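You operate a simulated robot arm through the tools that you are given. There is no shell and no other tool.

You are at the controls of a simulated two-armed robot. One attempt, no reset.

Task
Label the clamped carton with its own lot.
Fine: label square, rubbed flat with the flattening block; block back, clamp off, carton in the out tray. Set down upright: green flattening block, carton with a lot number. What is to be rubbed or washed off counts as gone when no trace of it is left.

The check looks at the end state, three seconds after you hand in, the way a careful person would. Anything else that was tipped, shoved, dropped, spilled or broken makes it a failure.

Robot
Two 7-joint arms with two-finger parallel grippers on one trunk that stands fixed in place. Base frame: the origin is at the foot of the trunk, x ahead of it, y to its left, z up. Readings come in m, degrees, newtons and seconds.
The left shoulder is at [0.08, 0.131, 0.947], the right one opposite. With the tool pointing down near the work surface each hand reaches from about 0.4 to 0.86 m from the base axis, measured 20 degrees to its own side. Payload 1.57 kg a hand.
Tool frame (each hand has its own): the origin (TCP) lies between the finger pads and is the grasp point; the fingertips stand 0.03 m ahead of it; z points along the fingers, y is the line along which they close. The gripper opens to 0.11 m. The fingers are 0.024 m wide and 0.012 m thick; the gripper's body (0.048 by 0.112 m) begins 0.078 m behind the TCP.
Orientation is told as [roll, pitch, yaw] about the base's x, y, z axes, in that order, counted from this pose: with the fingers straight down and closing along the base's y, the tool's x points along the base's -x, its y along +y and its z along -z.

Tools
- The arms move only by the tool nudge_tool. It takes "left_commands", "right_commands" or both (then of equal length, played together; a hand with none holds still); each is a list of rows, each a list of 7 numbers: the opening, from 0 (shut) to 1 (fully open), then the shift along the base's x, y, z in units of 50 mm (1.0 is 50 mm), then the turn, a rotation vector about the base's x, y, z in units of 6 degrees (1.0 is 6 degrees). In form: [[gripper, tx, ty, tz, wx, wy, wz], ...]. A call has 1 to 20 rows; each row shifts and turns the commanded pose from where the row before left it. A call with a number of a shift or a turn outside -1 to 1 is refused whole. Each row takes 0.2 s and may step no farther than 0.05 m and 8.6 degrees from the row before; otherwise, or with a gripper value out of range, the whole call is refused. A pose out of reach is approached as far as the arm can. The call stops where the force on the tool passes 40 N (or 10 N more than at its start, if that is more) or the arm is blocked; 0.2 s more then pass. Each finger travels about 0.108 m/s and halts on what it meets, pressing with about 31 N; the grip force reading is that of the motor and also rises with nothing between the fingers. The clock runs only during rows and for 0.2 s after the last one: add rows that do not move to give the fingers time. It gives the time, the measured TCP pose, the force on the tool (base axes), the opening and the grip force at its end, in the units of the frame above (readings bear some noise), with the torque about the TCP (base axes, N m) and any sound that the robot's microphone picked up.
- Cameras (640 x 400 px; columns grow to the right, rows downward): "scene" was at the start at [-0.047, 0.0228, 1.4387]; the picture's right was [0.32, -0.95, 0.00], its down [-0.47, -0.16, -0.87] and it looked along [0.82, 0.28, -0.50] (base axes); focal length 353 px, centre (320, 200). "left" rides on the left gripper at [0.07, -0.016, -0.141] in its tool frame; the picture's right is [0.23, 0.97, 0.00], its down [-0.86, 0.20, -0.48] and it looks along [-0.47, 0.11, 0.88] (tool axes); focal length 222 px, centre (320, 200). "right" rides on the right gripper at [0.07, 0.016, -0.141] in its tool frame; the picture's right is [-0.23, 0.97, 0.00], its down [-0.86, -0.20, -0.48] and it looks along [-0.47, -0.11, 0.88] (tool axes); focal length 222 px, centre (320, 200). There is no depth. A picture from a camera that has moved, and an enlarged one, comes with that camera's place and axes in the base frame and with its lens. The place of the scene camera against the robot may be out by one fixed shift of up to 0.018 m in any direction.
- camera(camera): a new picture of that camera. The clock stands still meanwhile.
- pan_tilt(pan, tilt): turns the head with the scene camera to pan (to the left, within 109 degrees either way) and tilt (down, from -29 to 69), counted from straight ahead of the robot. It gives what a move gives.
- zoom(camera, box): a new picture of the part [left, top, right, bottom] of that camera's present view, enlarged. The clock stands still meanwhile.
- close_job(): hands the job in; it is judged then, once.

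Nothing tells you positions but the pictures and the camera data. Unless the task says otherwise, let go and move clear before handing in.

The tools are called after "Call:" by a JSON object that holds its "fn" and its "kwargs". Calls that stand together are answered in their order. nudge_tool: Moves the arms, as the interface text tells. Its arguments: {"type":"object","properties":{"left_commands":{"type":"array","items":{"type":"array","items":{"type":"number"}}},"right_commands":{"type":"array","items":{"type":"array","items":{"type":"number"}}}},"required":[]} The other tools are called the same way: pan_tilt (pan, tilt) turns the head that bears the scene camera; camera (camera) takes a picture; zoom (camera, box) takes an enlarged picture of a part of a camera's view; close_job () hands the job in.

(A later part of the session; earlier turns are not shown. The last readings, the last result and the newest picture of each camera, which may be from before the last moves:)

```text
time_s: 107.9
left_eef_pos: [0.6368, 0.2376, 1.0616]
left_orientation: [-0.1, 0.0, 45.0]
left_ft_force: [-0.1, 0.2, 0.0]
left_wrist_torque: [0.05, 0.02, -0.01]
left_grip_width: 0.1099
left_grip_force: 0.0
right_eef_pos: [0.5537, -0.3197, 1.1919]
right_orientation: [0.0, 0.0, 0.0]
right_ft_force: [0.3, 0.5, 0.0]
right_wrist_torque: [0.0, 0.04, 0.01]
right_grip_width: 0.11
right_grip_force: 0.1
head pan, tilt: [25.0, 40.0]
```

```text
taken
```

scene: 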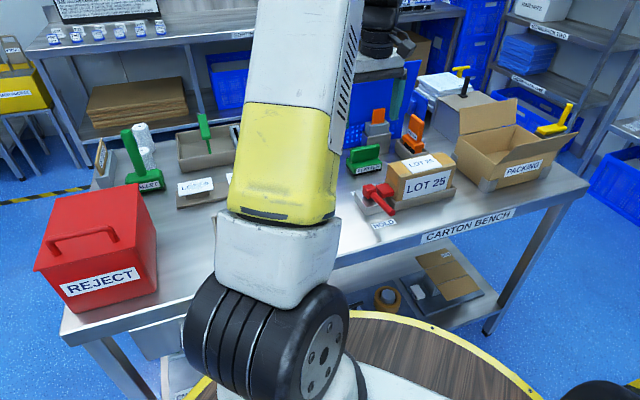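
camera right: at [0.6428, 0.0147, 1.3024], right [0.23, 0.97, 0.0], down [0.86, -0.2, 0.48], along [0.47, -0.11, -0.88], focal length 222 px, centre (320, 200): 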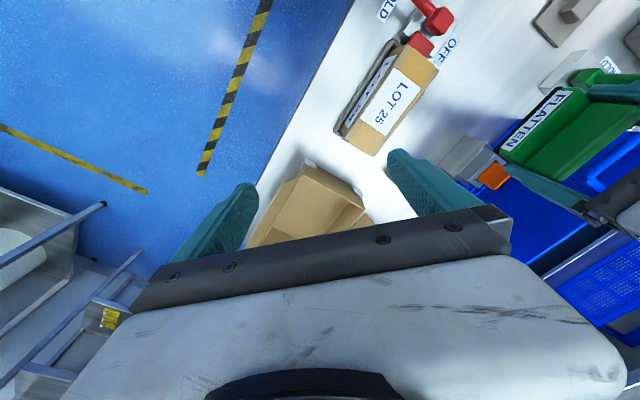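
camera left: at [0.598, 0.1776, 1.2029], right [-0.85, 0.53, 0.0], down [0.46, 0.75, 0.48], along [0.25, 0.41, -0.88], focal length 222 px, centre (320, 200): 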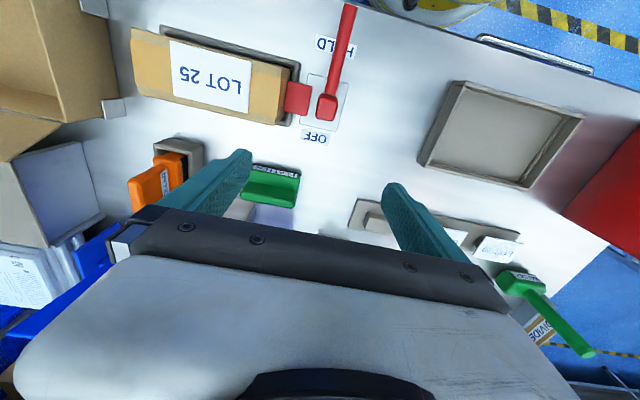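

Call:
{"fn": "zoom", "kwargs": {"camera": "scene", "box": [345, 170, 425, 230]}}

Call:
{"fn": "zoom", "kwargs": {"camera": "right", "box": [540, 20, 640, 110]}}

Call:
{"fn": "zoom", "kwargs": {"camera": "left", "box": [270, 0, 390, 140]}}

```text
6.67 times, centred on (385, 200) of scene
camera zoom: at [-0.0555, 0.0293, 1.423], right [0.42, -0.91, 0.0], down [-0.58, -0.27, -0.77], along [0.69, 0.32, -0.64], focal length 2351 px, centre (-113, 200)
```

zoom: 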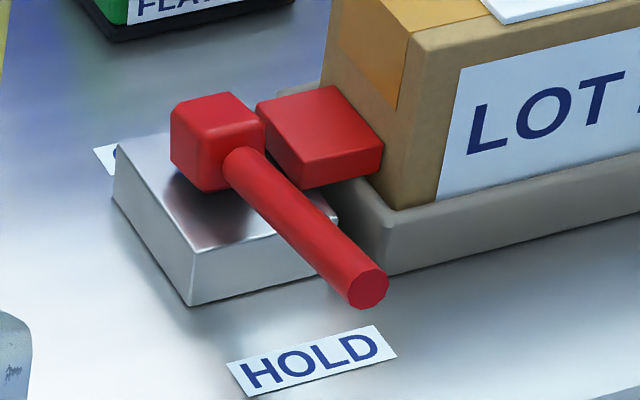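

```text
4.44 times, centred on (590, 65) of right
camera zoom: at [0.4839, -0.3035, 1.3326], right [0.23, 0.97, 0.0], down [0.86, -0.2, 0.48], along [0.47, -0.11, -0.88], focal length 987 px, centre (-880, 800)
```

zoom: 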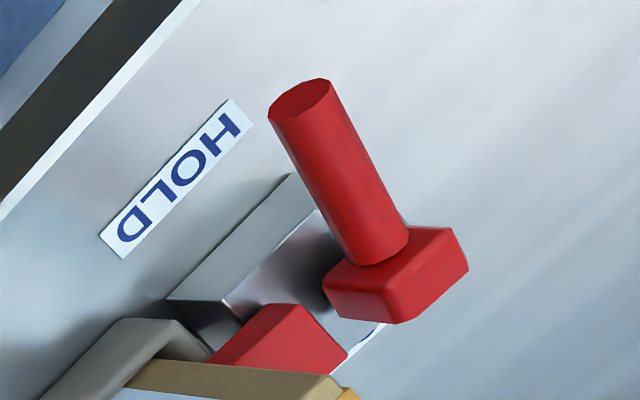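

```text
2.86 times, centred on (330, 70) of left
camera zoom: at [0.5983, 0.1776, 1.2028], right [-0.85, 0.53, 0.0], down [0.46, 0.75, 0.48], along [0.25, 0.41, -0.88], focal length 635 px, centre (291, 571)
```

zoom: 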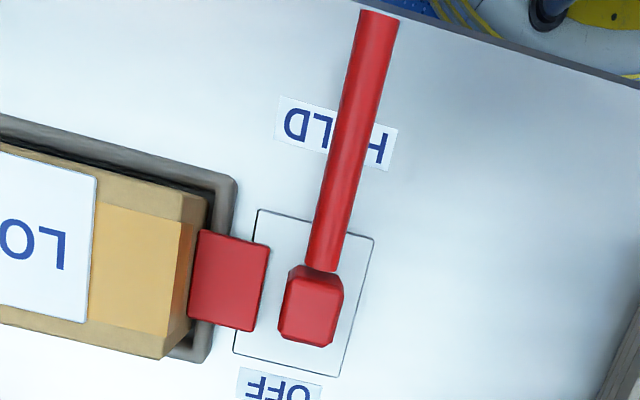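

From the side views, the red lever's rod lies toward the front over HOLD, nearly level (tip ≈ (0.532, 0.134, 0.887)), hub at about b=0.58; OFF is on the opposite side. I'll go to the rod's outer end, fingers closing across it.

Call:
{"fn": "nudge_tool", "kwargs": {"left_commands": [[0.5, -0.6, -0.6, 0, 0, 0, 0], [0.5, -0.6, -0.6, 0, 0, 0, 0], [0.5, -0.67, -0.65, 0, 0, 0, 0], [0.5, 0, 0, -0.8, 0, 0, 0], [0.5, 0, 0, -0.8, 0, 0, 0], [0.5, 0, 0, -0.8, 0, 0, 0], [0.5, 0, 0, 0, 0, 0, 0]]}}

Call:
{"fn": "camera", "kwargs": {"camera": "left"}}

Call:
{"fn": "zoom", "kwargs": {"camera": "left", "box": [220, 80, 420, 220]}}

Call:
{"fn": "camera", "kwargs": {"camera": "scene"}}

```text
time_s: 109.5
left_eef_pos: [0.5438, 0.1468, 0.9428]
left_orientation: [0.0, -0.1, 45.0]
left_ft_force: [-0.5, 1.1, -0.5]
left_wrist_torque: [0.0, -0.02, 0.02]
left_grip_width: 0.0551
left_grip_force: 0.1
right_eef_pos: [0.5534, -0.3201, 1.1924]
right_orientation: [-0.1, 0.0, 0.0]
right_ft_force: [-0.2, 0.1, -0.7]
right_wrist_torque: [-0.02, 0.01, 0.0]
right_grip_width: 0.1102
right_grip_force: 0.1
head pan, tilt: [25.0, 40.0]
```

```text
taken
camera left: at [0.5064, 0.0864, 1.0844], right [-0.85, 0.53, 0.0], down [0.46, 0.75, 0.48], along [0.25, 0.41, -0.88], focal length 222 px, centre (320, 200)
```

left: 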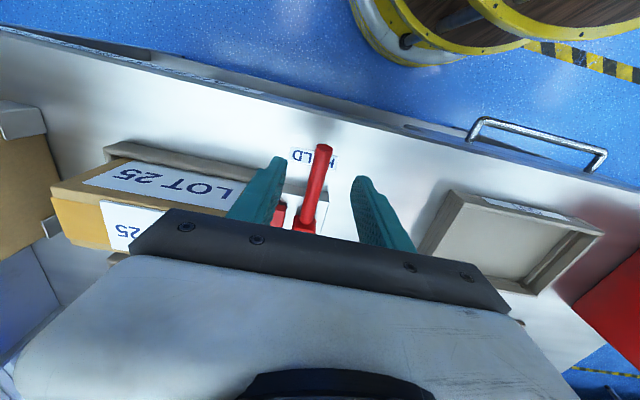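

```text
2.86 times, centred on (320, 150) of left
camera zoom: at [0.5064, 0.0864, 1.0844], right [-0.85, 0.53, 0.0], down [0.46, 0.75, 0.48], along [0.25, 0.41, -0.88], focal length 635 px, centre (320, 343)
```

zoom: 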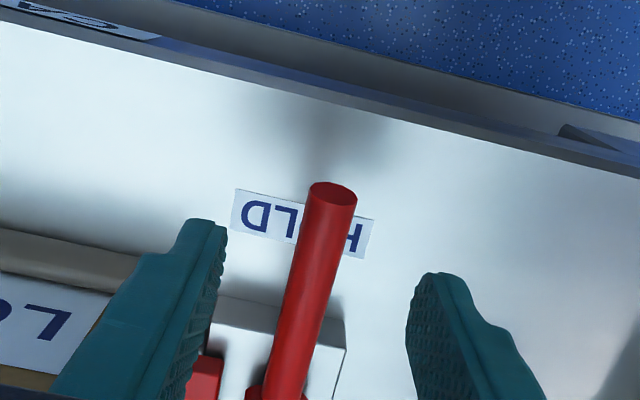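

```text
taken
```

scene: 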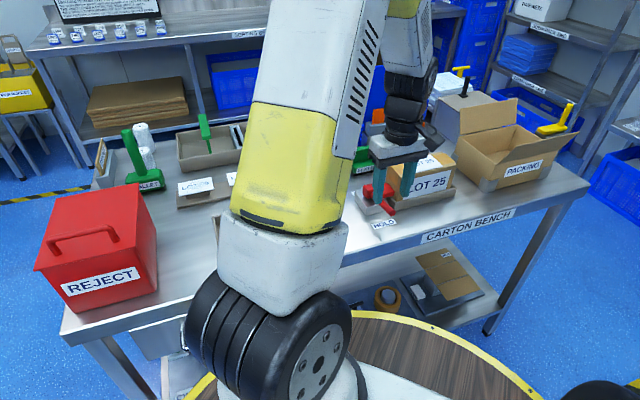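

Call:
{"fn": "zoom", "kwargs": {"camera": "left", "box": [440, 180, 620, 290]}}

Call:
{"fn": "nudge_tool", "kwargs": {"left_commands": [[0.5, 0, 0, -0.5, 0, 0, 0], [0.5, 0, 0, -0.5, 0, 0, 0], [0.5, 0, 0, -0.1, 0, 0, 0], [0.5, 0, 0, 0, 0, 0, 0]]}}

Call:
{"fn": "camera", "kwargs": {"camera": "left"}}

Call:
{"fn": "zoom", "kwargs": {"camera": "scene", "box": [345, 150, 435, 240]}}

```text
3.56 times, centred on (530, 235) of left
camera zoom: at [0.5064, 0.0864, 1.0844], right [-0.85, 0.53, 0.0], down [0.46, 0.75, 0.48], along [0.25, 0.41, -0.88], focal length 790 px, centre (-427, 76)
```

zoom: 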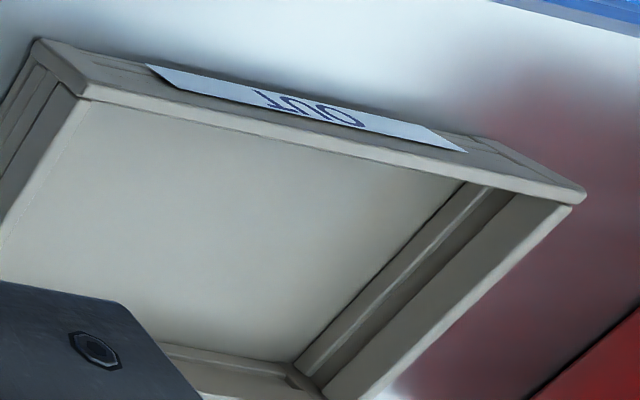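

```text
time_s: 110.5
left_eef_pos: [0.5425, 0.146, 0.887]
left_orientation: [0.0, 0.1, 45.1]
left_ft_force: [0.7, 0.0, 0.0]
left_wrist_torque: [0.02, -0.04, -0.01]
left_grip_width: 0.055
left_grip_force: 0.1
right_eef_pos: [0.5542, -0.321, 1.1911]
right_orientation: [0.0, 0.0, 0.0]
right_ft_force: [-0.3, -0.4, 0.8]
right_wrist_torque: [0.01, -0.03, -0.02]
right_grip_width: 0.11
right_grip_force: 0.0
head pan, tilt: [25.0, 40.0]
```

```text
taken
camera left: at [0.504, 0.0854, 1.0288], right [-0.85, 0.53, 0.0], down [0.46, 0.75, 0.48], along [0.25, 0.41, -0.88], focal length 222 px, centre (320, 200)
```

left: 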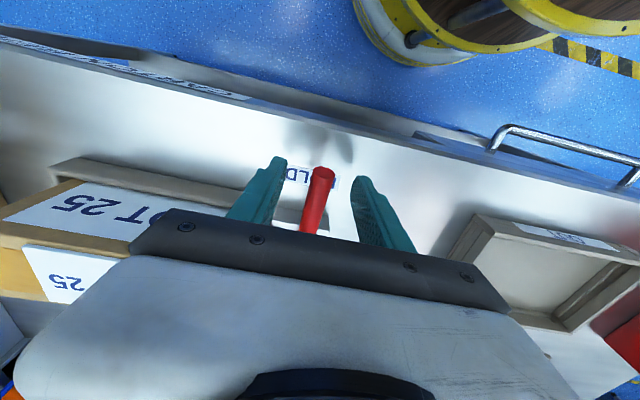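

```text
4.44 times, centred on (390, 195) of scene
camera zoom: at [-0.0555, 0.0293, 1.423], right [0.42, -0.91, 0.0], down [-0.58, -0.27, -0.77], along [0.69, 0.32, -0.64], focal length 1567 px, centre (9, 222)
```

zoom: 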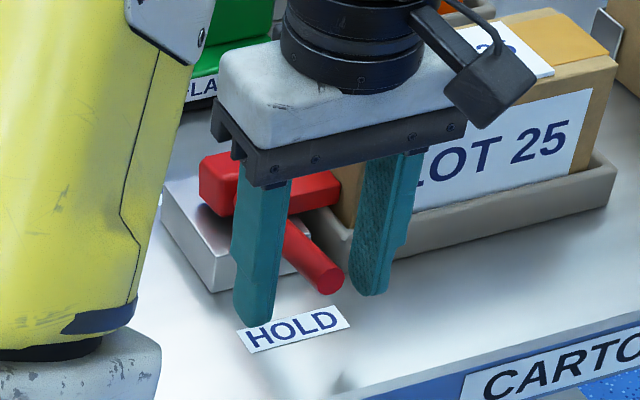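

The tray's sign reads OUT – confirmed. The rod is between the fingers; I'll close on it and test which way it moves.

Call:
{"fn": "nudge_tool", "kwargs": {"left_commands": [[0.3, 0, 0, 0, 0, 0, 0], [0.15, 0, 0, 0, 0, 0, 0], [0.05, 0, 0, 0, 0, 0, 0], [0.05, 0, 0, 0, 0, 0, 0]]}}

Call:
{"fn": "nudge_tool", "kwargs": {"left_commands": [[0.05, 0, 0, 0.06, 0, 0, 0], [0.05, 0, 0, 0.06, 0, 0, 0], [0.05, 0, 0, 0, 0, 0, 0]]}}

Call:
{"fn": "zoom", "kwargs": {"camera": "scene", "box": [345, 150, 435, 240]}}

```text
time_s: 111.5
left_eef_pos: [0.5431, 0.146, 0.8871]
left_orientation: [0.0, 0.0, 45.0]
left_ft_force: [3.2, -3.4, -1.0]
left_wrist_torque: [-0.05, 0.01, -0.06]
left_grip_width: 0.0157
left_grip_force: 31.0
right_eef_pos: [0.5536, -0.3213, 1.1909]
right_orientation: [-0.1, 0.0, 0.0]
right_ft_force: [0.1, -0.4, -0.2]
right_wrist_torque: [-0.02, -0.04, 0.04]
right_grip_width: 0.1099
right_grip_force: 0.0
head pan, tilt: [25.0, 40.0]
```

```text
time_s: 112.3
left_eef_pos: [0.543, 0.1471, 0.8929]
left_orientation: [-0.1, 0.1, 45.0]
left_ft_force: [9.8, -3.6, -11.4]
left_wrist_torque: [-0.66, 0.59, -0.02]
left_grip_width: 0.0158
left_grip_force: 31.5
right_eef_pos: [0.5541, -0.3207, 1.1927]
right_orientation: [-0.2, 0.3, 0.0]
right_ft_force: [-0.4, -0.5, 0.0]
right_wrist_torque: [0.0, 0.03, 0.02]
right_grip_width: 0.1101
right_grip_force: 0.1
head pan, tilt: [25.0, 40.0]
```

```text
4.44 times, centred on (390, 195) of scene
camera zoom: at [-0.0548, 0.0292, 1.423], right [0.42, -0.91, 0.0], down [-0.58, -0.27, -0.77], along [0.69, 0.32, -0.64], focal length 1567 px, centre (9, 222)
```

zoom: 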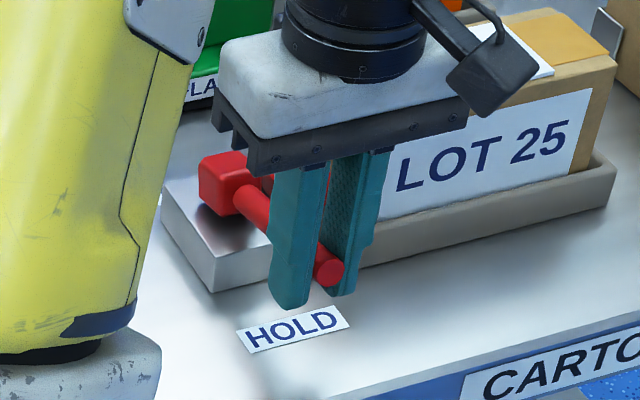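

The rod lifts – so the lever flips over a level hinge from HOLD to OFF. I'll carry it up and over along an arc about the hub, checking the force.

Call:
{"fn": "nudge_tool", "kwargs": {"left_commands": [[0.05, 0.052, 0.052, 0.186, 0, 0, 0], [0.05, 0.066, 0.066, 0.176, 0, 0, 0], [0.05, 0.079, 0.079, 0.166, 0, 0, 0], [0.05, 0, 0, 0, 0, 0, 0]]}}

Call:
{"fn": "zoom", "kwargs": {"camera": "scene", "box": [345, 150, 435, 240]}}

Call:
{"fn": "camera", "kwargs": {"camera": "left"}}

```text
time_s: 113.3
left_eef_pos: [0.5518, 0.1569, 0.9205]
left_orientation: [0.1, 0.2, 45.0]
left_ft_force: [-12.1, -14.9, 1.4]
left_wrist_torque: [-0.59, 0.56, -0.07]
left_grip_width: 0.0157
left_grip_force: 31.9
right_eef_pos: [0.553, -0.3215, 1.1915]
right_orientation: [0.0, -0.1, 0.0]
right_ft_force: [0.5, -0.2, -0.2]
right_wrist_torque: [-0.01, -0.01, -0.01]
right_grip_width: 0.1099
right_grip_force: 0.1
head pan, tilt: [25.0, 40.0]
```

```text
4.44 times, centred on (390, 195) of scene
camera zoom: at [-0.0563, 0.0286, 1.423], right [0.42, -0.91, 0.0], down [-0.58, -0.27, -0.77], along [0.69, 0.32, -0.64], focal length 1567 px, centre (9, 222)
```

zoom: 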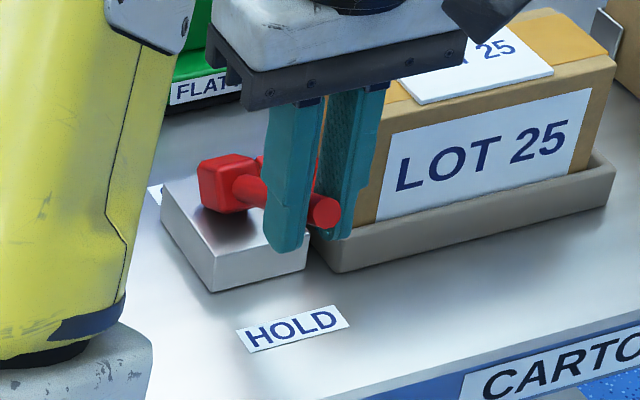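

```text
taken
camera left: at [0.5137, 0.094, 1.062], right [-0.85, 0.53, 0.0], down [0.46, 0.75, 0.48], along [0.25, 0.41, -0.88], focal length 222 px, centre (320, 200)
```

left: 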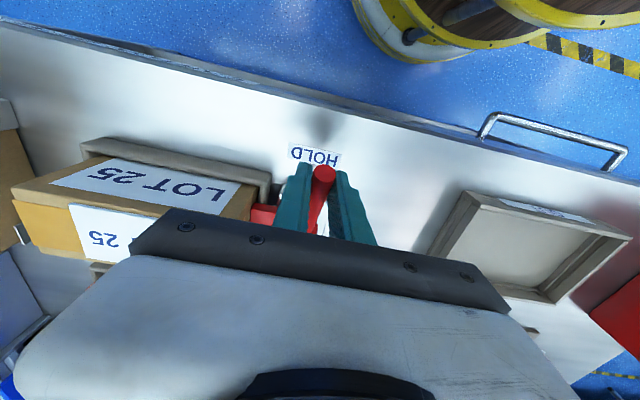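

Call:
{"fn": "nudge_tool", "kwargs": {"left_commands": [[0.05, 0.038, 0.038, 0.168, 0, 0, 0], [0.05, 0.089, 0.089, 0.15, 0, 0, 0], [0.05, 0.1, 0.1, 0.136, 0, 0, 0], [0.05, 0, 0, 0, 0, 0, 0]]}}

Call:
{"fn": "zoom", "kwargs": {"camera": "scene", "box": [345, 150, 435, 240]}}

```text
time_s: 114.3
left_eef_pos: [0.5646, 0.1685, 0.9424]
left_orientation: [0.1, 0.1, 45.1]
left_ft_force: [-10.0, -6.4, -3.2]
left_wrist_torque: [-0.79, 0.65, -0.11]
left_grip_width: 0.0156
left_grip_force: 31.6
right_eef_pos: [0.5545, -0.3201, 1.192]
right_orientation: [0.0, 0.0, 0.0]
right_ft_force: [-0.6, 0.2, 0.3]
right_wrist_torque: [-0.02, -0.03, -0.01]
right_grip_width: 0.1098
right_grip_force: 0.0
head pan, tilt: [25.0, 40.0]
```

```text
4.44 times, centred on (390, 195) of scene
camera zoom: at [-0.0559, 0.0291, 1.423], right [0.42, -0.91, 0.0], down [-0.58, -0.27, -0.77], along [0.69, 0.32, -0.64], focal length 1567 px, centre (9, 222)
```

zoom: 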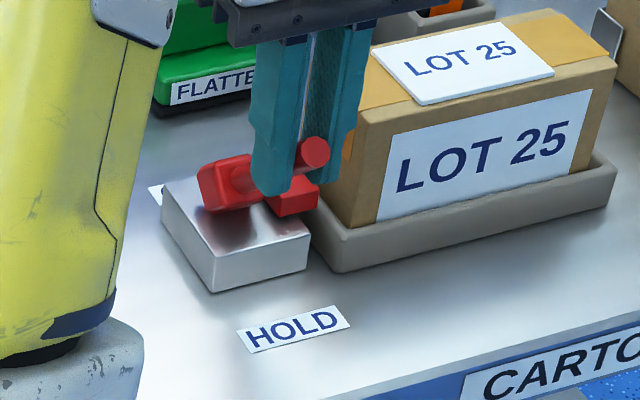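

Call:
{"fn": "nudge_tool", "kwargs": {"left_commands": [[0.05, 0.109, 0.109, 0.12, 0, 0, 0], [0.05, 0.117, 0.117, 0.104, 0, 0, 0], [0.05, 0.124, 0.124, 0.086, 0, 0, 0], [0.05, 0, 0, 0, 0, 0, 0]]}}

Call:
{"fn": "zoom", "kwargs": {"camera": "scene", "box": [345, 150, 435, 240]}}

```text
time_s: 115.3
left_eef_pos: [0.5831, 0.1866, 0.9579]
left_orientation: [0.0, 0.0, 45.0]
left_ft_force: [-8.6, -6.6, -1.9]
left_wrist_torque: [-0.7, 0.69, 0.01]
left_grip_width: 0.0157
left_grip_force: 31.2
right_eef_pos: [0.5515, -0.3211, 1.1918]
right_orientation: [0.1, 0.0, 0.0]
right_ft_force: [-1.2, 0.4, -0.5]
right_wrist_torque: [0.03, -0.02, 0.01]
right_grip_width: 0.1103
right_grip_force: 0.1
head pan, tilt: [25.0, 40.0]
```

```text
4.44 times, centred on (390, 195) of scene
camera zoom: at [-0.0558, 0.029, 1.423], right [0.42, -0.91, 0.0], down [-0.58, -0.27, -0.77], along [0.69, 0.32, -0.64], focal length 1567 px, centre (9, 222)
```

zoom: 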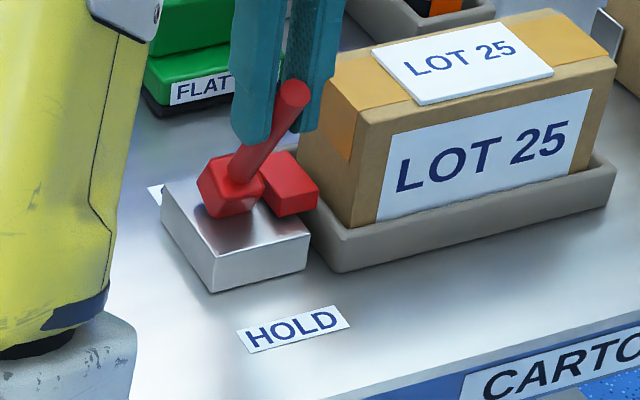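

Call:
{"fn": "nudge_tool", "kwargs": {"left_commands": [[0.05, 0.13, 0.13, 0.066, 0, 0, 0], [0.05, 0.134, 0.134, 0.048, 0, 0, 0], [0.05, 0.137, 0.137, 0.026, 0, 0, 0], [0.05, 0, 0, 0, 0, 0, 0]]}}

Call:
{"fn": "nudge_tool", "kwargs": {"left_commands": [[0.05, 0.137, 0.137, 0.008, 0, 0, 0], [0.05, 0.139, 0.139, -0.014, 0, 0, 0], [0.05, 0.136, 0.136, -0.034, 0, 0, 0], [0.05, 0, 0, 0, 0, 0, 0]]}}

Call:
{"fn": "zoom", "kwargs": {"camera": "scene", "box": [345, 150, 435, 240]}}

```text
time_s: 116.3
left_eef_pos: [0.6021, 0.2063, 0.9644]
left_orientation: [-0.1, 0.1, 45.0]
left_ft_force: [-5.6, -9.5, 3.8]
left_wrist_torque: [-0.7, 0.7, 0.08]
left_grip_width: 0.0156
left_grip_force: 30.9
right_eef_pos: [0.5538, -0.3209, 1.192]
right_orientation: [0.0, 0.0, -0.1]
right_ft_force: [0.1, 0.1, -0.3]
right_wrist_torque: [-0.01, 0.01, -0.02]
right_grip_width: 0.11
right_grip_force: 0.0
head pan, tilt: [25.0, 40.0]
```

```text
time_s: 117.3
left_eef_pos: [0.6238, 0.2306, 0.9613]
left_orientation: [0.0, 0.0, 45.1]
left_ft_force: [0.1, 0.3, 0.3]
left_wrist_torque: [-0.03, -0.03, 0.0]
left_grip_width: 0.0054
left_grip_force: 0.1
right_eef_pos: [0.5531, -0.3193, 1.1905]
right_orientation: [0.0, 0.0, 0.0]
right_ft_force: [-0.6, 0.2, 0.1]
right_wrist_torque: [-0.01, -0.03, -0.01]
right_grip_width: 0.1098
right_grip_force: 0.0
head pan, tilt: [25.0, 40.0]
```

```text
4.44 times, centred on (390, 195) of scene
camera zoom: at [-0.0555, 0.0294, 1.423], right [0.42, -0.91, 0.0], down [-0.58, -0.27, -0.77], along [0.69, 0.32, -0.64], focal length 1567 px, centre (9, 222)
```

zoom: 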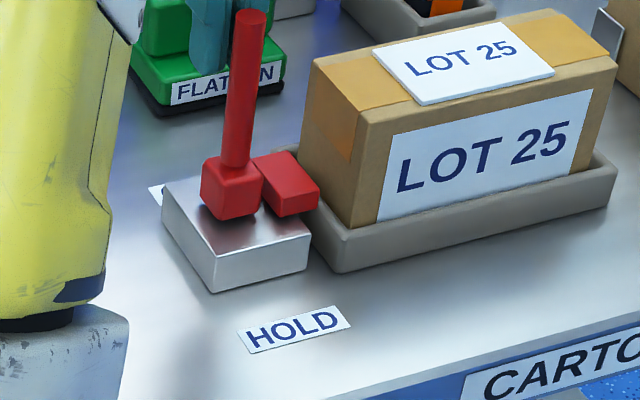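

The rod stands about upright now and slipped out of the fingers; it stays put. I'll look from the hand camera, then push it over toward OFF from the front.

Call:
{"fn": "nudge_tool", "kwargs": {"left_commands": [[0.05, 0, 0, 0.6, 0, 0, 0], [0.05, 0, 0, 0.8, 0, 0, 0], [0.05, 0, 0, 0.2, 0, 0, 0], [0.05, 0, 0, 0, 0, 0, 0]]}}

Call:
{"fn": "camera", "kwargs": {"camera": "left"}}

Call:
{"fn": "zoom", "kwargs": {"camera": "left", "box": [240, 60, 400, 200]}}

Call:
{"fn": "zoom", "kwargs": {"camera": "scene", "box": [345, 130, 435, 220]}}

Call:
{"fn": "zoom", "kwargs": {"camera": "right", "box": [540, 0, 640, 100]}}

```text
time_s: 118.3
left_eef_pos: [0.6229, 0.2249, 1.0412]
left_orientation: [0.0, 0.0, 44.9]
left_ft_force: [1.2, 0.7, -0.3]
left_wrist_torque: [-0.01, 0.0, -0.01]
left_grip_width: 0.0051
left_grip_force: 0.0
right_eef_pos: [0.5533, -0.3206, 1.192]
right_orientation: [-0.1, 0.0, 0.0]
right_ft_force: [0.0, -0.8, 0.2]
right_wrist_torque: [0.01, -0.02, 0.02]
right_grip_width: 0.1101
right_grip_force: 0.0
head pan, tilt: [25.0, 40.0]
```

```text
taken
camera left: at [0.5854, 0.1653, 1.182], right [-0.85, 0.53, 0.0], down [0.46, 0.75, 0.48], along [0.25, 0.41, -0.88], focal length 222 px, centre (320, 200)
```

left: 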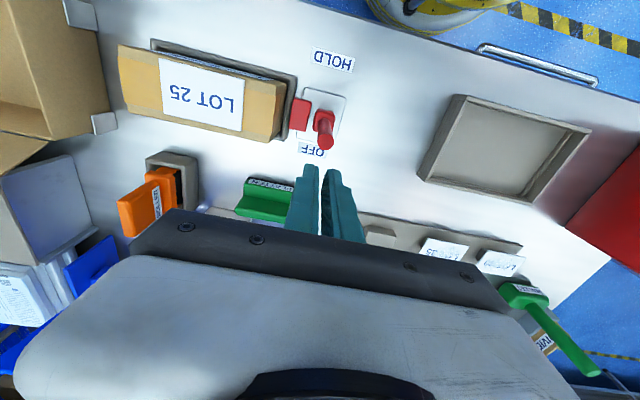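

```text
2.86 times, centred on (320, 130) of left
camera zoom: at [0.5854, 0.1653, 1.182], right [-0.85, 0.53, 0.0], down [0.46, 0.75, 0.48], along [0.25, 0.41, -0.88], focal length 635 px, centre (320, 400)
```

zoom: 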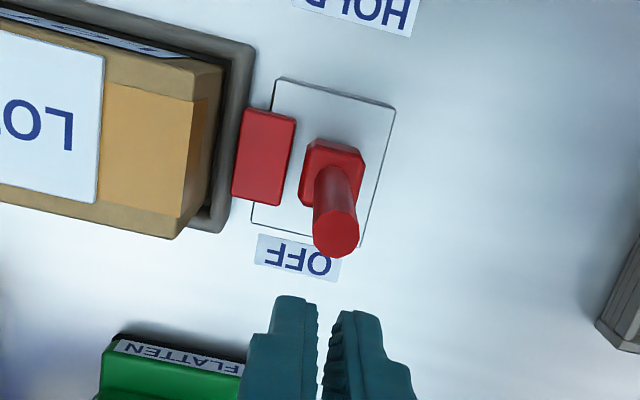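

```text
4.44 times, centred on (390, 175) of scene
camera zoom: at [-0.0556, 0.0293, 1.423], right [0.42, -0.91, 0.0], down [-0.58, -0.27, -0.77], along [0.69, 0.32, -0.64], focal length 1567 px, centre (9, 311)
```

zoom: 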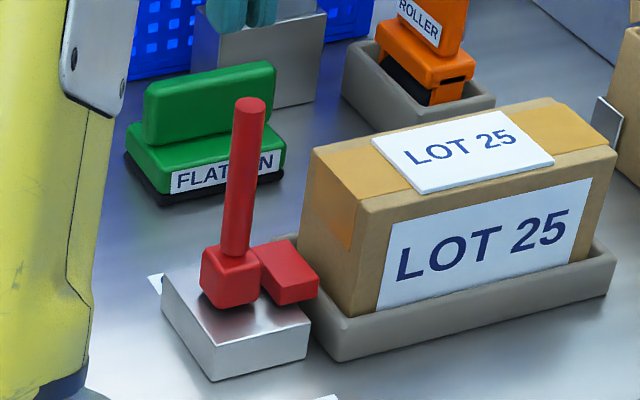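

```text
4.00 times, centred on (590, 50) of right
camera zoom: at [0.4839, -0.3036, 1.3327], right [0.23, 0.97, 0.0], down [0.86, -0.2, 0.48], along [0.47, -0.11, -0.88], focal length 888 px, centre (-760, 800)
```

zoom: 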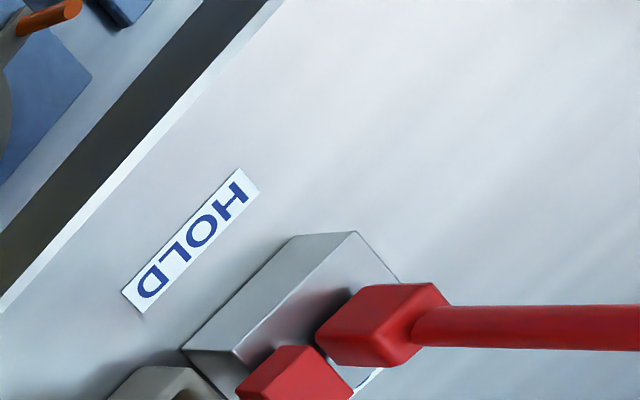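

The rod is vertical. I'll pass over to its front side with closed fingers, lower, and push it back and down onto OFF.

Call:
{"fn": "nudge_tool", "kwargs": {"left_commands": [[0, -0.456, -0.456, 0, 0, 0, 0], [0, -0.456, -0.456, 0, 0, 0, 0], [0, 0, 0, -0.6, 0, 0, 0], [0, 0, 0, -0.6, 0, 0, 0], [0, 0, 0, 0, 0, 0, 0]]}}

Call:
{"fn": "zoom", "kwargs": {"camera": "scene", "box": [345, 130, 435, 220]}}

Call:
{"fn": "camera", "kwargs": {"camera": "left"}}

```text
time_s: 119.5
left_eef_pos: [0.5775, 0.1822, 0.9824]
left_orientation: [0.0, 0.0, 45.0]
left_ft_force: [0.1, -0.1, -0.4]
left_wrist_torque: [-0.02, -0.02, 0.03]
left_grip_width: 0.0
left_grip_force: 21.3
right_eef_pos: [0.5545, -0.3201, 1.1919]
right_orientation: [-0.1, 0.1, -0.1]
right_ft_force: [-0.8, 0.0, -0.3]
right_wrist_torque: [-0.01, 0.0, -0.01]
right_grip_width: 0.1098
right_grip_force: 0.1
head pan, tilt: [25.0, 40.0]
```

```text
4.44 times, centred on (390, 175) of scene
camera zoom: at [-0.0556, 0.0293, 1.423], right [0.42, -0.91, 0.0], down [-0.58, -0.27, -0.77], along [0.69, 0.32, -0.64], focal length 1567 px, centre (9, 311)
```

zoom: 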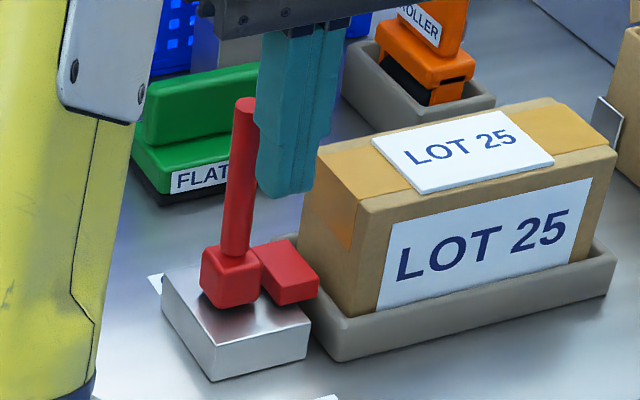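

```text
taken
camera left: at [0.539, 0.1215, 1.1234], right [-0.85, 0.53, 0.0], down [0.46, 0.75, 0.48], along [0.25, 0.41, -0.88], focal length 222 px, centre (320, 200)
```

left: 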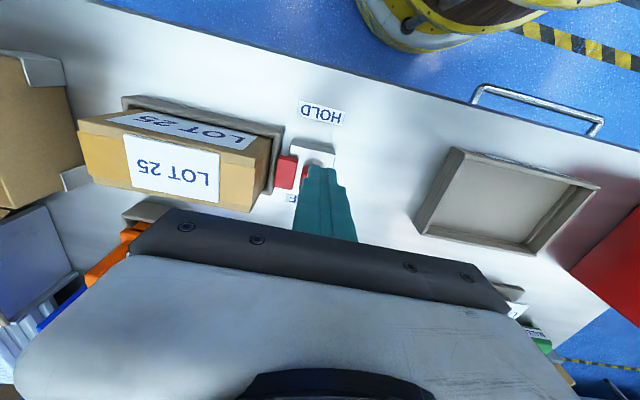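

Call:
{"fn": "nudge_tool", "kwargs": {"left_commands": [[0, 0.283, 0.283, -0.088, 0, 0, 0], [0, 0.17, 0.17, 0, 0, 0, 0], [0, 0.17, 0.17, -0.01, 0, 0, 0], [0, 0.142, 0.142, -0.061, 0, 0, 0], [0, 0, 0, 0, 0, 0, 0]]}}

Call:
{"fn": "zoom", "kwargs": {"camera": "scene", "box": [345, 130, 435, 220]}}

Call:
{"fn": "zoom", "kwargs": {"camera": "left", "box": [240, 60, 400, 220]}}

```text
time_s: 120.2
left_eef_pos: [0.5936, 0.2006, 0.976]
left_orientation: [0.4, 1.3, 44.6]
left_ft_force: [-12.4, -9.6, 5.8]
left_wrist_torque: [0.07, 0.0, 0.02]
left_grip_width: 0.0
left_grip_force: 21.6
right_eef_pos: [0.5526, -0.3214, 1.1913]
right_orientation: [0.0, 0.0, 0.0]
right_ft_force: [0.2, -0.6, -0.5]
right_wrist_torque: [0.01, 0.01, 0.02]
right_grip_width: 0.1099
right_grip_force: 0.1
head pan, tilt: [25.0, 40.0]
stopped in row 3 (left hand): the force on the tool passed its limit at 52 N (the readings are from after the stop); the commanded pose is now the measured one
```

```text
4.44 times, centred on (390, 175) of scene
camera zoom: at [-0.0564, 0.0287, 1.4229], right [0.42, -0.91, 0.0], down [-0.58, -0.27, -0.77], along [0.69, 0.32, -0.64], focal length 1567 px, centre (9, 311)
```

zoom: 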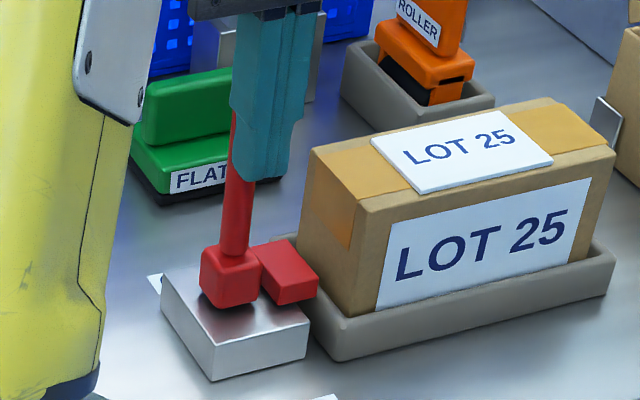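

```text
2.50 times, centred on (320, 140) of left
camera zoom: at [0.5587, 0.1402, 1.1192], right [-0.85, 0.53, 0.01], down [0.48, 0.75, 0.46], along [0.24, 0.4, -0.89], focal length 555 px, centre (320, 350)
```

zoom: 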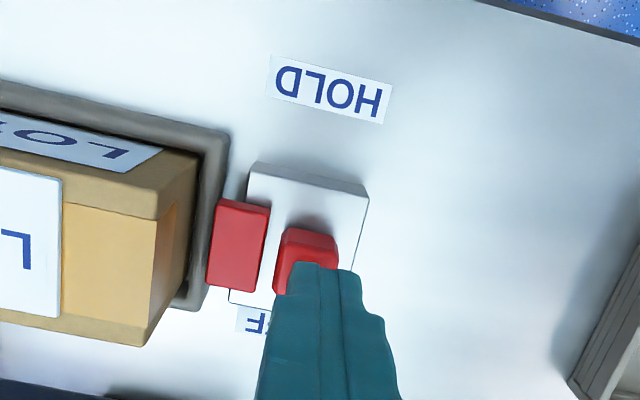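

The lever will not go past upright – that is its end stop, and the red pad has drawn back from the carton, so the clamp is off. I'll back away, level the hand and check.

Call:
{"fn": "nudge_tool", "kwargs": {"left_commands": [[0, -0.2, -0.2, 0, 0.105, -0.201, 0.067], [0, -0.2, -0.2, 0.1, 0, 0, 0], [0, 0, 0, 0.8, 0, 0, 0], [0, 0, 0, 0.8, 0, 0, 0], [0, 0, 0, 0, 0, 0, 0]]}}

Call:
{"fn": "zoom", "kwargs": {"camera": "scene", "box": [345, 130, 435, 220]}}

Call:
{"fn": "camera", "kwargs": {"camera": "left"}}

Call:
{"fn": "zoom", "kwargs": {"camera": "left", "box": [240, 60, 400, 220]}}

Call:
{"fn": "zoom", "kwargs": {"camera": "right", "box": [540, 0, 640, 100]}}

```text
time_s: 121.4
left_eef_pos: [0.5735, 0.1821, 1.0608]
left_orientation: [0.0, -0.3, 45.2]
left_ft_force: [-0.7, -0.2, 0.2]
left_wrist_torque: [-0.04, -0.01, 0.0]
left_grip_width: 0.0
left_grip_force: 21.8
right_eef_pos: [0.552, -0.3209, 1.1911]
right_orientation: [0.0, 0.0, 0.0]
right_ft_force: [0.1, 0.2, -0.4]
right_wrist_torque: [0.01, 0.03, 0.01]
right_grip_width: 0.1098
right_grip_force: 0.0
head pan, tilt: [25.0, 40.0]
```

```text
4.44 times, centred on (390, 175) of scene
camera zoom: at [-0.0556, 0.0293, 1.423], right [0.42, -0.91, 0.0], down [-0.58, -0.27, -0.77], along [0.69, 0.32, -0.64], focal length 1567 px, centre (9, 311)
```

zoom: 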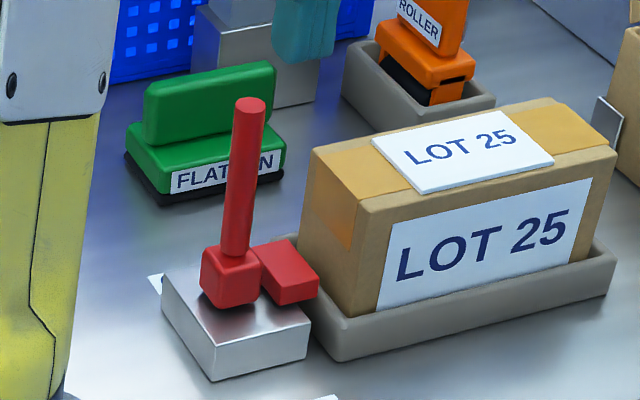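

```text
taken
camera left: at [0.5354, 0.1204, 1.202], right [-0.85, 0.52, 0.0], down [0.46, 0.75, 0.48], along [0.25, 0.41, -0.88], focal length 222 px, centre (320, 200)
```

left: 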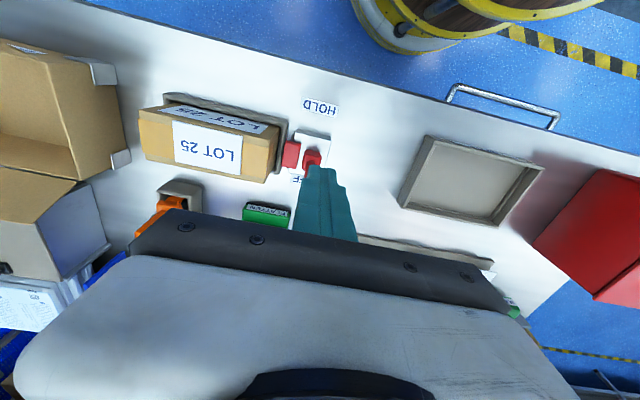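

```text
2.50 times, centred on (320, 140) of left
camera zoom: at [0.5354, 0.1204, 1.202], right [-0.85, 0.52, 0.0], down [0.46, 0.75, 0.48], along [0.25, 0.41, -0.88], focal length 555 px, centre (320, 350)
```

zoom: 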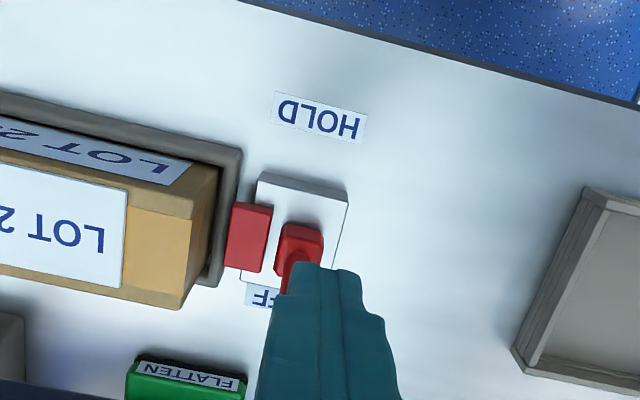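

```text
4.00 times, centred on (590, 50) of right
camera zoom: at [0.4839, -0.3035, 1.3326], right [0.23, 0.97, 0.0], down [0.86, -0.2, 0.48], along [0.47, -0.11, -0.88], focal length 888 px, centre (-760, 800)
```

zoom: 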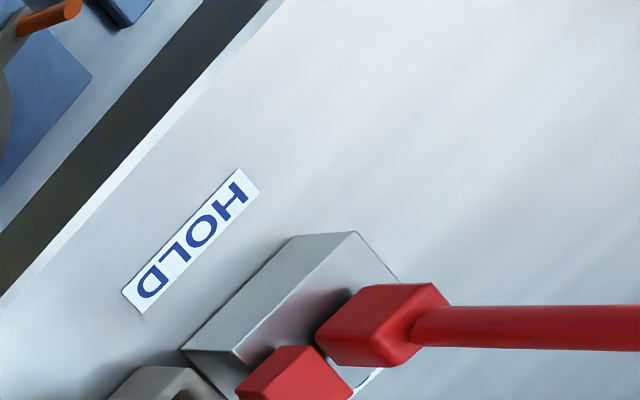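

The lever stays upright at its stop and the pad is about 15 mm clear of the carton. Next I'll turn the hand back to −45° over the carton to grip it across its 60 mm width.

Call:
{"fn": "nudge_tool", "kwargs": {"left_commands": [[0.2, 0, 0, 0.8, -0.035, 0.035, -0.03], [0.4, 0.174, -0.0915, 0, 0, 0, -1], [0.6, 0.174, -0.0915, 0, 0, 0, -1], [0.8, 0.174, -0.0915, 0, 0, 0, -1], [0.85, 0.174, -0.0915, 0, 0, 0, -1], [0.85, 0.174, -0.0915, 0, 0, 0, -1], [0.85, 0.174, -0.0915, 0, 0, 0, -1], [0.85, 0.174, -0.0915, 0, 0, 0, -1], [0.85, 0.174, -0.0915, 0, 0, 0, -1], [0.85, 0.174, -0.0915, 0, 0, 0, -1], [0.85, 0.174, -0.0915, 0, 0, 0, -1], [0.85, 0.174, -0.0915, 0, 0, 0, -1], [0.85, 0.174, -0.0915, 0, 0, 0, -1], [0.85, 0.174, -0.0915, 0, 0, 0, -1], [0.85, 0.174, -0.0915, 0, 0, 0, -1], [0.85, 0.174, -0.0915, 0, 0, 0, -1], [0.85, 0, 0, 0, 0, 0, 0]]}}

Call:
{"fn": "camera", "kwargs": {"camera": "left"}}

Call:
{"fn": "zoom", "kwargs": {"camera": "left", "box": [250, 60, 410, 210]}}

Call:
{"fn": "camera", "kwargs": {"camera": "scene"}}

```text
time_s: 125.0
left_eef_pos: [0.7077, 0.1119, 1.101]
left_orientation: [-0.1, 0.1, -45.0]
left_ft_force: [-0.3, 0.0, -0.4]
left_wrist_torque: [0.02, 0.01, 0.0]
left_grip_width: 0.0937
left_grip_force: 0.1
right_eef_pos: [0.5532, -0.3207, 1.191]
right_orientation: [0.0, 0.0, 0.0]
right_ft_force: [0.5, 0.4, 0.1]
right_wrist_torque: [-0.02, 0.0, 0.03]
right_grip_width: 0.1099
right_grip_force: 0.0
head pan, tilt: [25.0, 40.0]
```

```text
taken
camera left: at [0.6467, 0.1492, 1.2436], right [0.53, 0.85, 0.0], down [0.75, -0.46, 0.48], along [0.41, -0.25, -0.88], focal length 222 px, centre (320, 200)
```

left: 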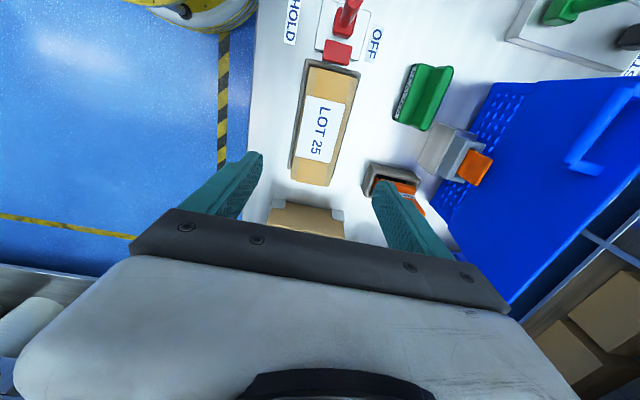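

```text
2.67 times, centred on (330, 135) of left
camera zoom: at [0.6467, 0.1492, 1.2436], right [0.53, 0.85, 0.0], down [0.75, -0.46, 0.48], along [0.41, -0.25, -0.88], focal length 592 px, centre (293, 373)
```

zoom: 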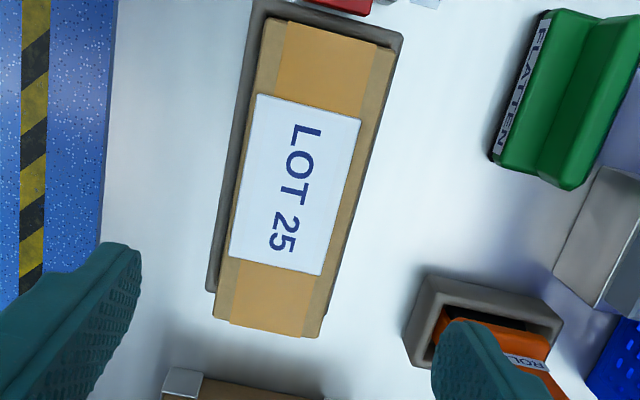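

```text
taken
```

scene: 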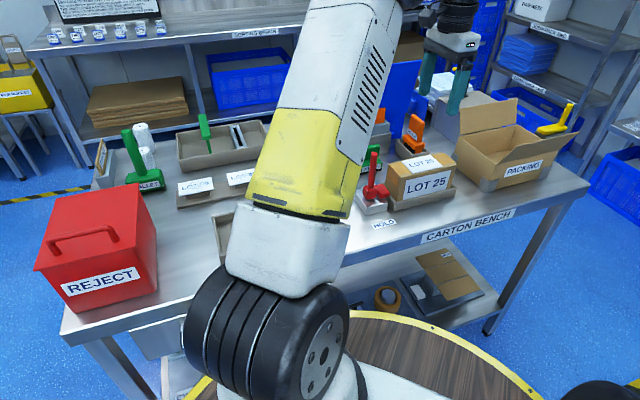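

The hand is centred over the carton and the label is clean and square. I'll descend with fingers straddling the carton, staying above the holder's walls.

Call:
{"fn": "nudge_tool", "kwargs": {"left_commands": [[0.85, -0.02, 0.02, -0.7, 0, 0, 0], [0.85, 0, 0, -0.8, 0, 0, 0], [0.85, 0, 0, -0.8, 0, 0, 0], [0.85, 0, 0, -0.8, 0, 0, 0], [0.85, 0, 0, -0.4, 0, 0, 0], [0.85, 0, 0, 0, 0, 0, 0]]}}

Call:
{"fn": "camera", "kwargs": {"camera": "left"}}

Call:
{"fn": "zoom", "kwargs": {"camera": "scene", "box": [365, 120, 475, 220]}}

```text
time_s: 126.4
left_eef_pos: [0.7063, 0.1137, 0.9255]
left_orientation: [0.0, -0.1, -44.9]
left_ft_force: [-0.3, 0.5, -0.7]
left_wrist_torque: [-0.02, -0.01, 0.0]
left_grip_width: 0.0934
left_grip_force: 0.0
right_eef_pos: [0.5527, -0.32, 1.1911]
right_orientation: [0.0, 0.0, 0.0]
right_ft_force: [-0.5, 0.0, 1.0]
right_wrist_torque: [-0.01, 0.02, -0.02]
right_grip_width: 0.1101
right_grip_force: 0.0
head pan, tilt: [25.0, 40.0]
```

```text
taken
camera left: at [0.6455, 0.1508, 1.0676], right [0.53, 0.85, 0.0], down [0.75, -0.46, 0.48], along [0.41, -0.25, -0.88], focal length 222 px, centre (320, 200)
```

left: 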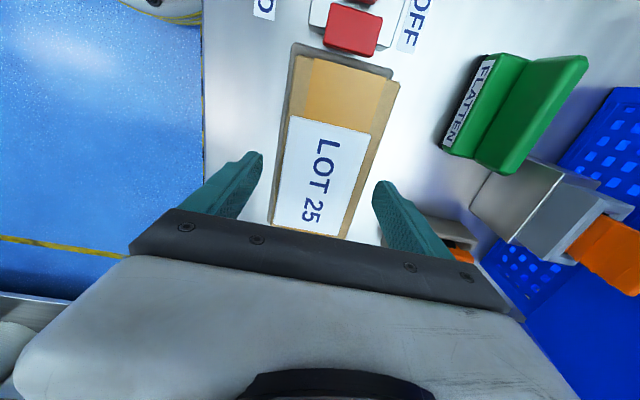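

```text
4.00 times, centred on (420, 170) of scene
camera zoom: at [-0.0555, 0.0293, 1.423], right [0.42, -0.91, 0.0], down [-0.58, -0.27, -0.77], along [0.69, 0.32, -0.64], focal length 1411 px, centre (-80, 320)
```

zoom: 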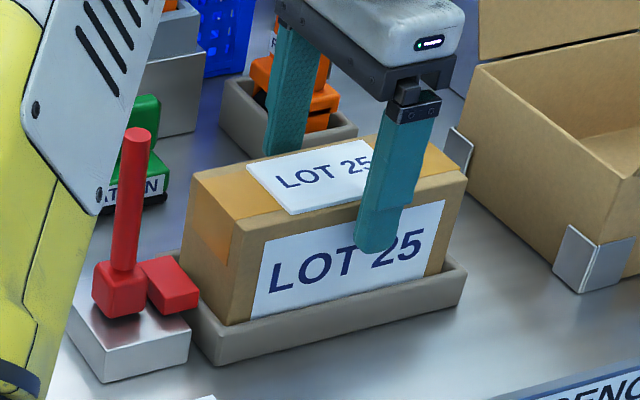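

Call:
{"fn": "nudge_tool", "kwargs": {"left_commands": [[0.85, 0, 0, -0.3, 0, 0, 0], [0.85, 0, 0, -0.12, 0, 0, 0], [0.85, 0, 0, 0, 0, 0, 0]]}}

Call:
{"fn": "zoom", "kwargs": {"camera": "scene", "box": [365, 120, 475, 220]}}

```text
time_s: 127.2
left_eef_pos: [0.7057, 0.1129, 0.9049]
left_orientation: [0.0, 0.0, -45.0]
left_ft_force: [0.3, 0.6, -0.8]
left_wrist_torque: [0.0, -0.02, -0.01]
left_grip_width: 0.0934
left_grip_force: 0.2
right_eef_pos: [0.5534, -0.3202, 1.191]
right_orientation: [-0.1, 0.0, 0.0]
right_ft_force: [-0.8, 0.2, 0.0]
right_wrist_torque: [0.02, 0.03, -0.02]
right_grip_width: 0.1102
right_grip_force: 0.1
head pan, tilt: [25.0, 40.0]
```

```text
4.00 times, centred on (420, 170) of scene
camera zoom: at [-0.0555, 0.0293, 1.423], right [0.42, -0.91, 0.0], down [-0.58, -0.27, -0.77], along [0.69, 0.32, -0.64], focal length 1411 px, centre (-80, 320)
```

zoom: 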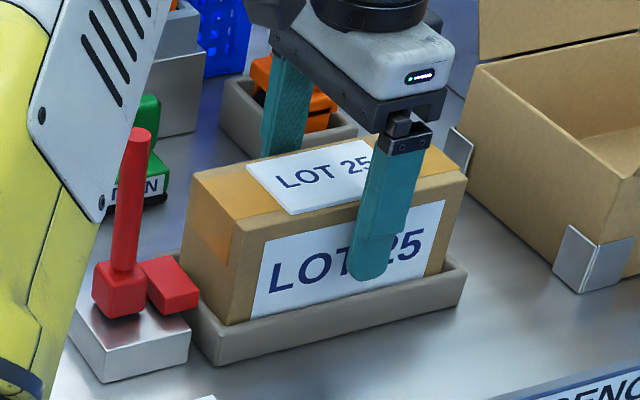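

Call:
{"fn": "nudge_tool", "kwargs": {"left_commands": [[0.65, 0, 0, 0, 0, 0, 0], [0.55, 0, 0, 0, 0, 0, 0], [0.4, 0, 0, 0, 0, 0, 0], [0.4, 0, 0, 0, 0, 0, 0]]}}

Call:
{"fn": "zoom", "kwargs": {"camera": "scene", "box": [365, 120, 475, 220]}}

Call:
{"fn": "camera", "kwargs": {"camera": "left"}}

```text
time_s: 128.2
left_eef_pos: [0.706, 0.1127, 0.9049]
left_orientation: [0.0, 0.1, -45.0]
left_ft_force: [0.4, -0.4, -0.1]
left_wrist_torque: [0.06, -0.05, 0.0]
left_grip_width: 0.0657
left_grip_force: 31.7
right_eef_pos: [0.5535, -0.3211, 1.1914]
right_orientation: [-0.1, 0.0, 0.0]
right_ft_force: [-0.5, -0.1, -0.5]
right_wrist_torque: [-0.05, 0.01, 0.0]
right_grip_width: 0.1098
right_grip_force: 0.1
head pan, tilt: [25.0, 40.0]
```

```text
4.00 times, centred on (420, 170) of scene
camera zoom: at [-0.0555, 0.0293, 1.423], right [0.42, -0.91, 0.0], down [-0.58, -0.27, -0.77], along [0.69, 0.32, -0.64], focal length 1411 px, centre (-80, 320)
```

zoom: 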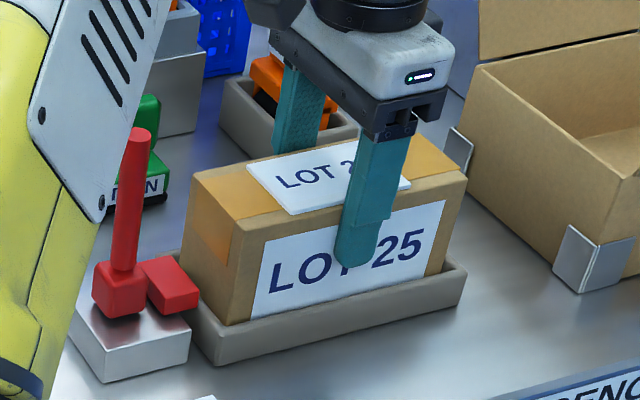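

```text
taken
camera left: at [0.6453, 0.1511, 1.047], right [0.53, 0.85, 0.0], down [0.75, -0.46, 0.48], along [0.41, -0.25, -0.88], focal length 222 px, centre (320, 200)
```

left: 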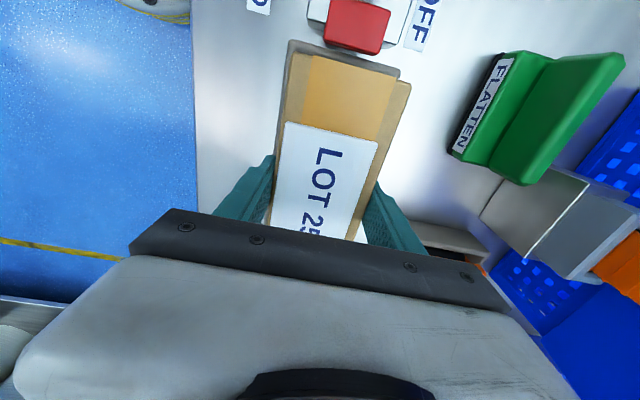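

The carton is gripped (66 mm, 31 N). I'll lift it a little and check weight and tilt.

Call:
{"fn": "nudge_tool", "kwargs": {"left_commands": [[0.4, 0, 0, 0.1, 0, 0, 0], [0.4, 0, 0, 0.2, 0, 0, 0], [0.4, 0, 0, 0.3, 0, 0, 0], [0.4, 0, 0, 0, 0, 0, 0]]}}

Call:
{"fn": "zoom", "kwargs": {"camera": "scene", "box": [365, 120, 475, 220]}}

```text
time_s: 129.2
left_eef_pos: [0.7062, 0.1149, 0.9344]
left_orientation: [0.0, 0.1, -45.0]
left_ft_force: [-0.2, -0.1, -2.7]
left_wrist_torque: [0.01, 0.0, 0.0]
left_grip_width: 0.0656
left_grip_force: 31.0
right_eef_pos: [0.5534, -0.3202, 1.1906]
right_orientation: [0.0, 0.0, 0.0]
right_ft_force: [-0.6, -0.3, 0.2]
right_wrist_torque: [0.02, -0.02, -0.01]
right_grip_width: 0.11
right_grip_force: 0.2
head pan, tilt: [25.0, 40.0]
```

```text
4.00 times, centred on (420, 170) of scene
camera zoom: at [-0.0554, 0.0293, 1.423], right [0.42, -0.91, 0.0], down [-0.58, -0.27, -0.77], along [0.69, 0.32, -0.64], focal length 1411 px, centre (-80, 320)
```

zoom: 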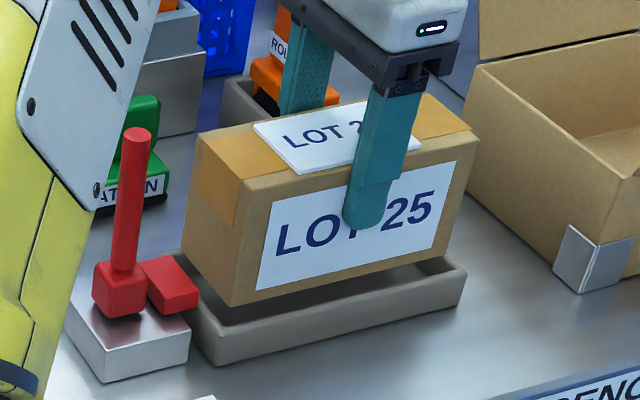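

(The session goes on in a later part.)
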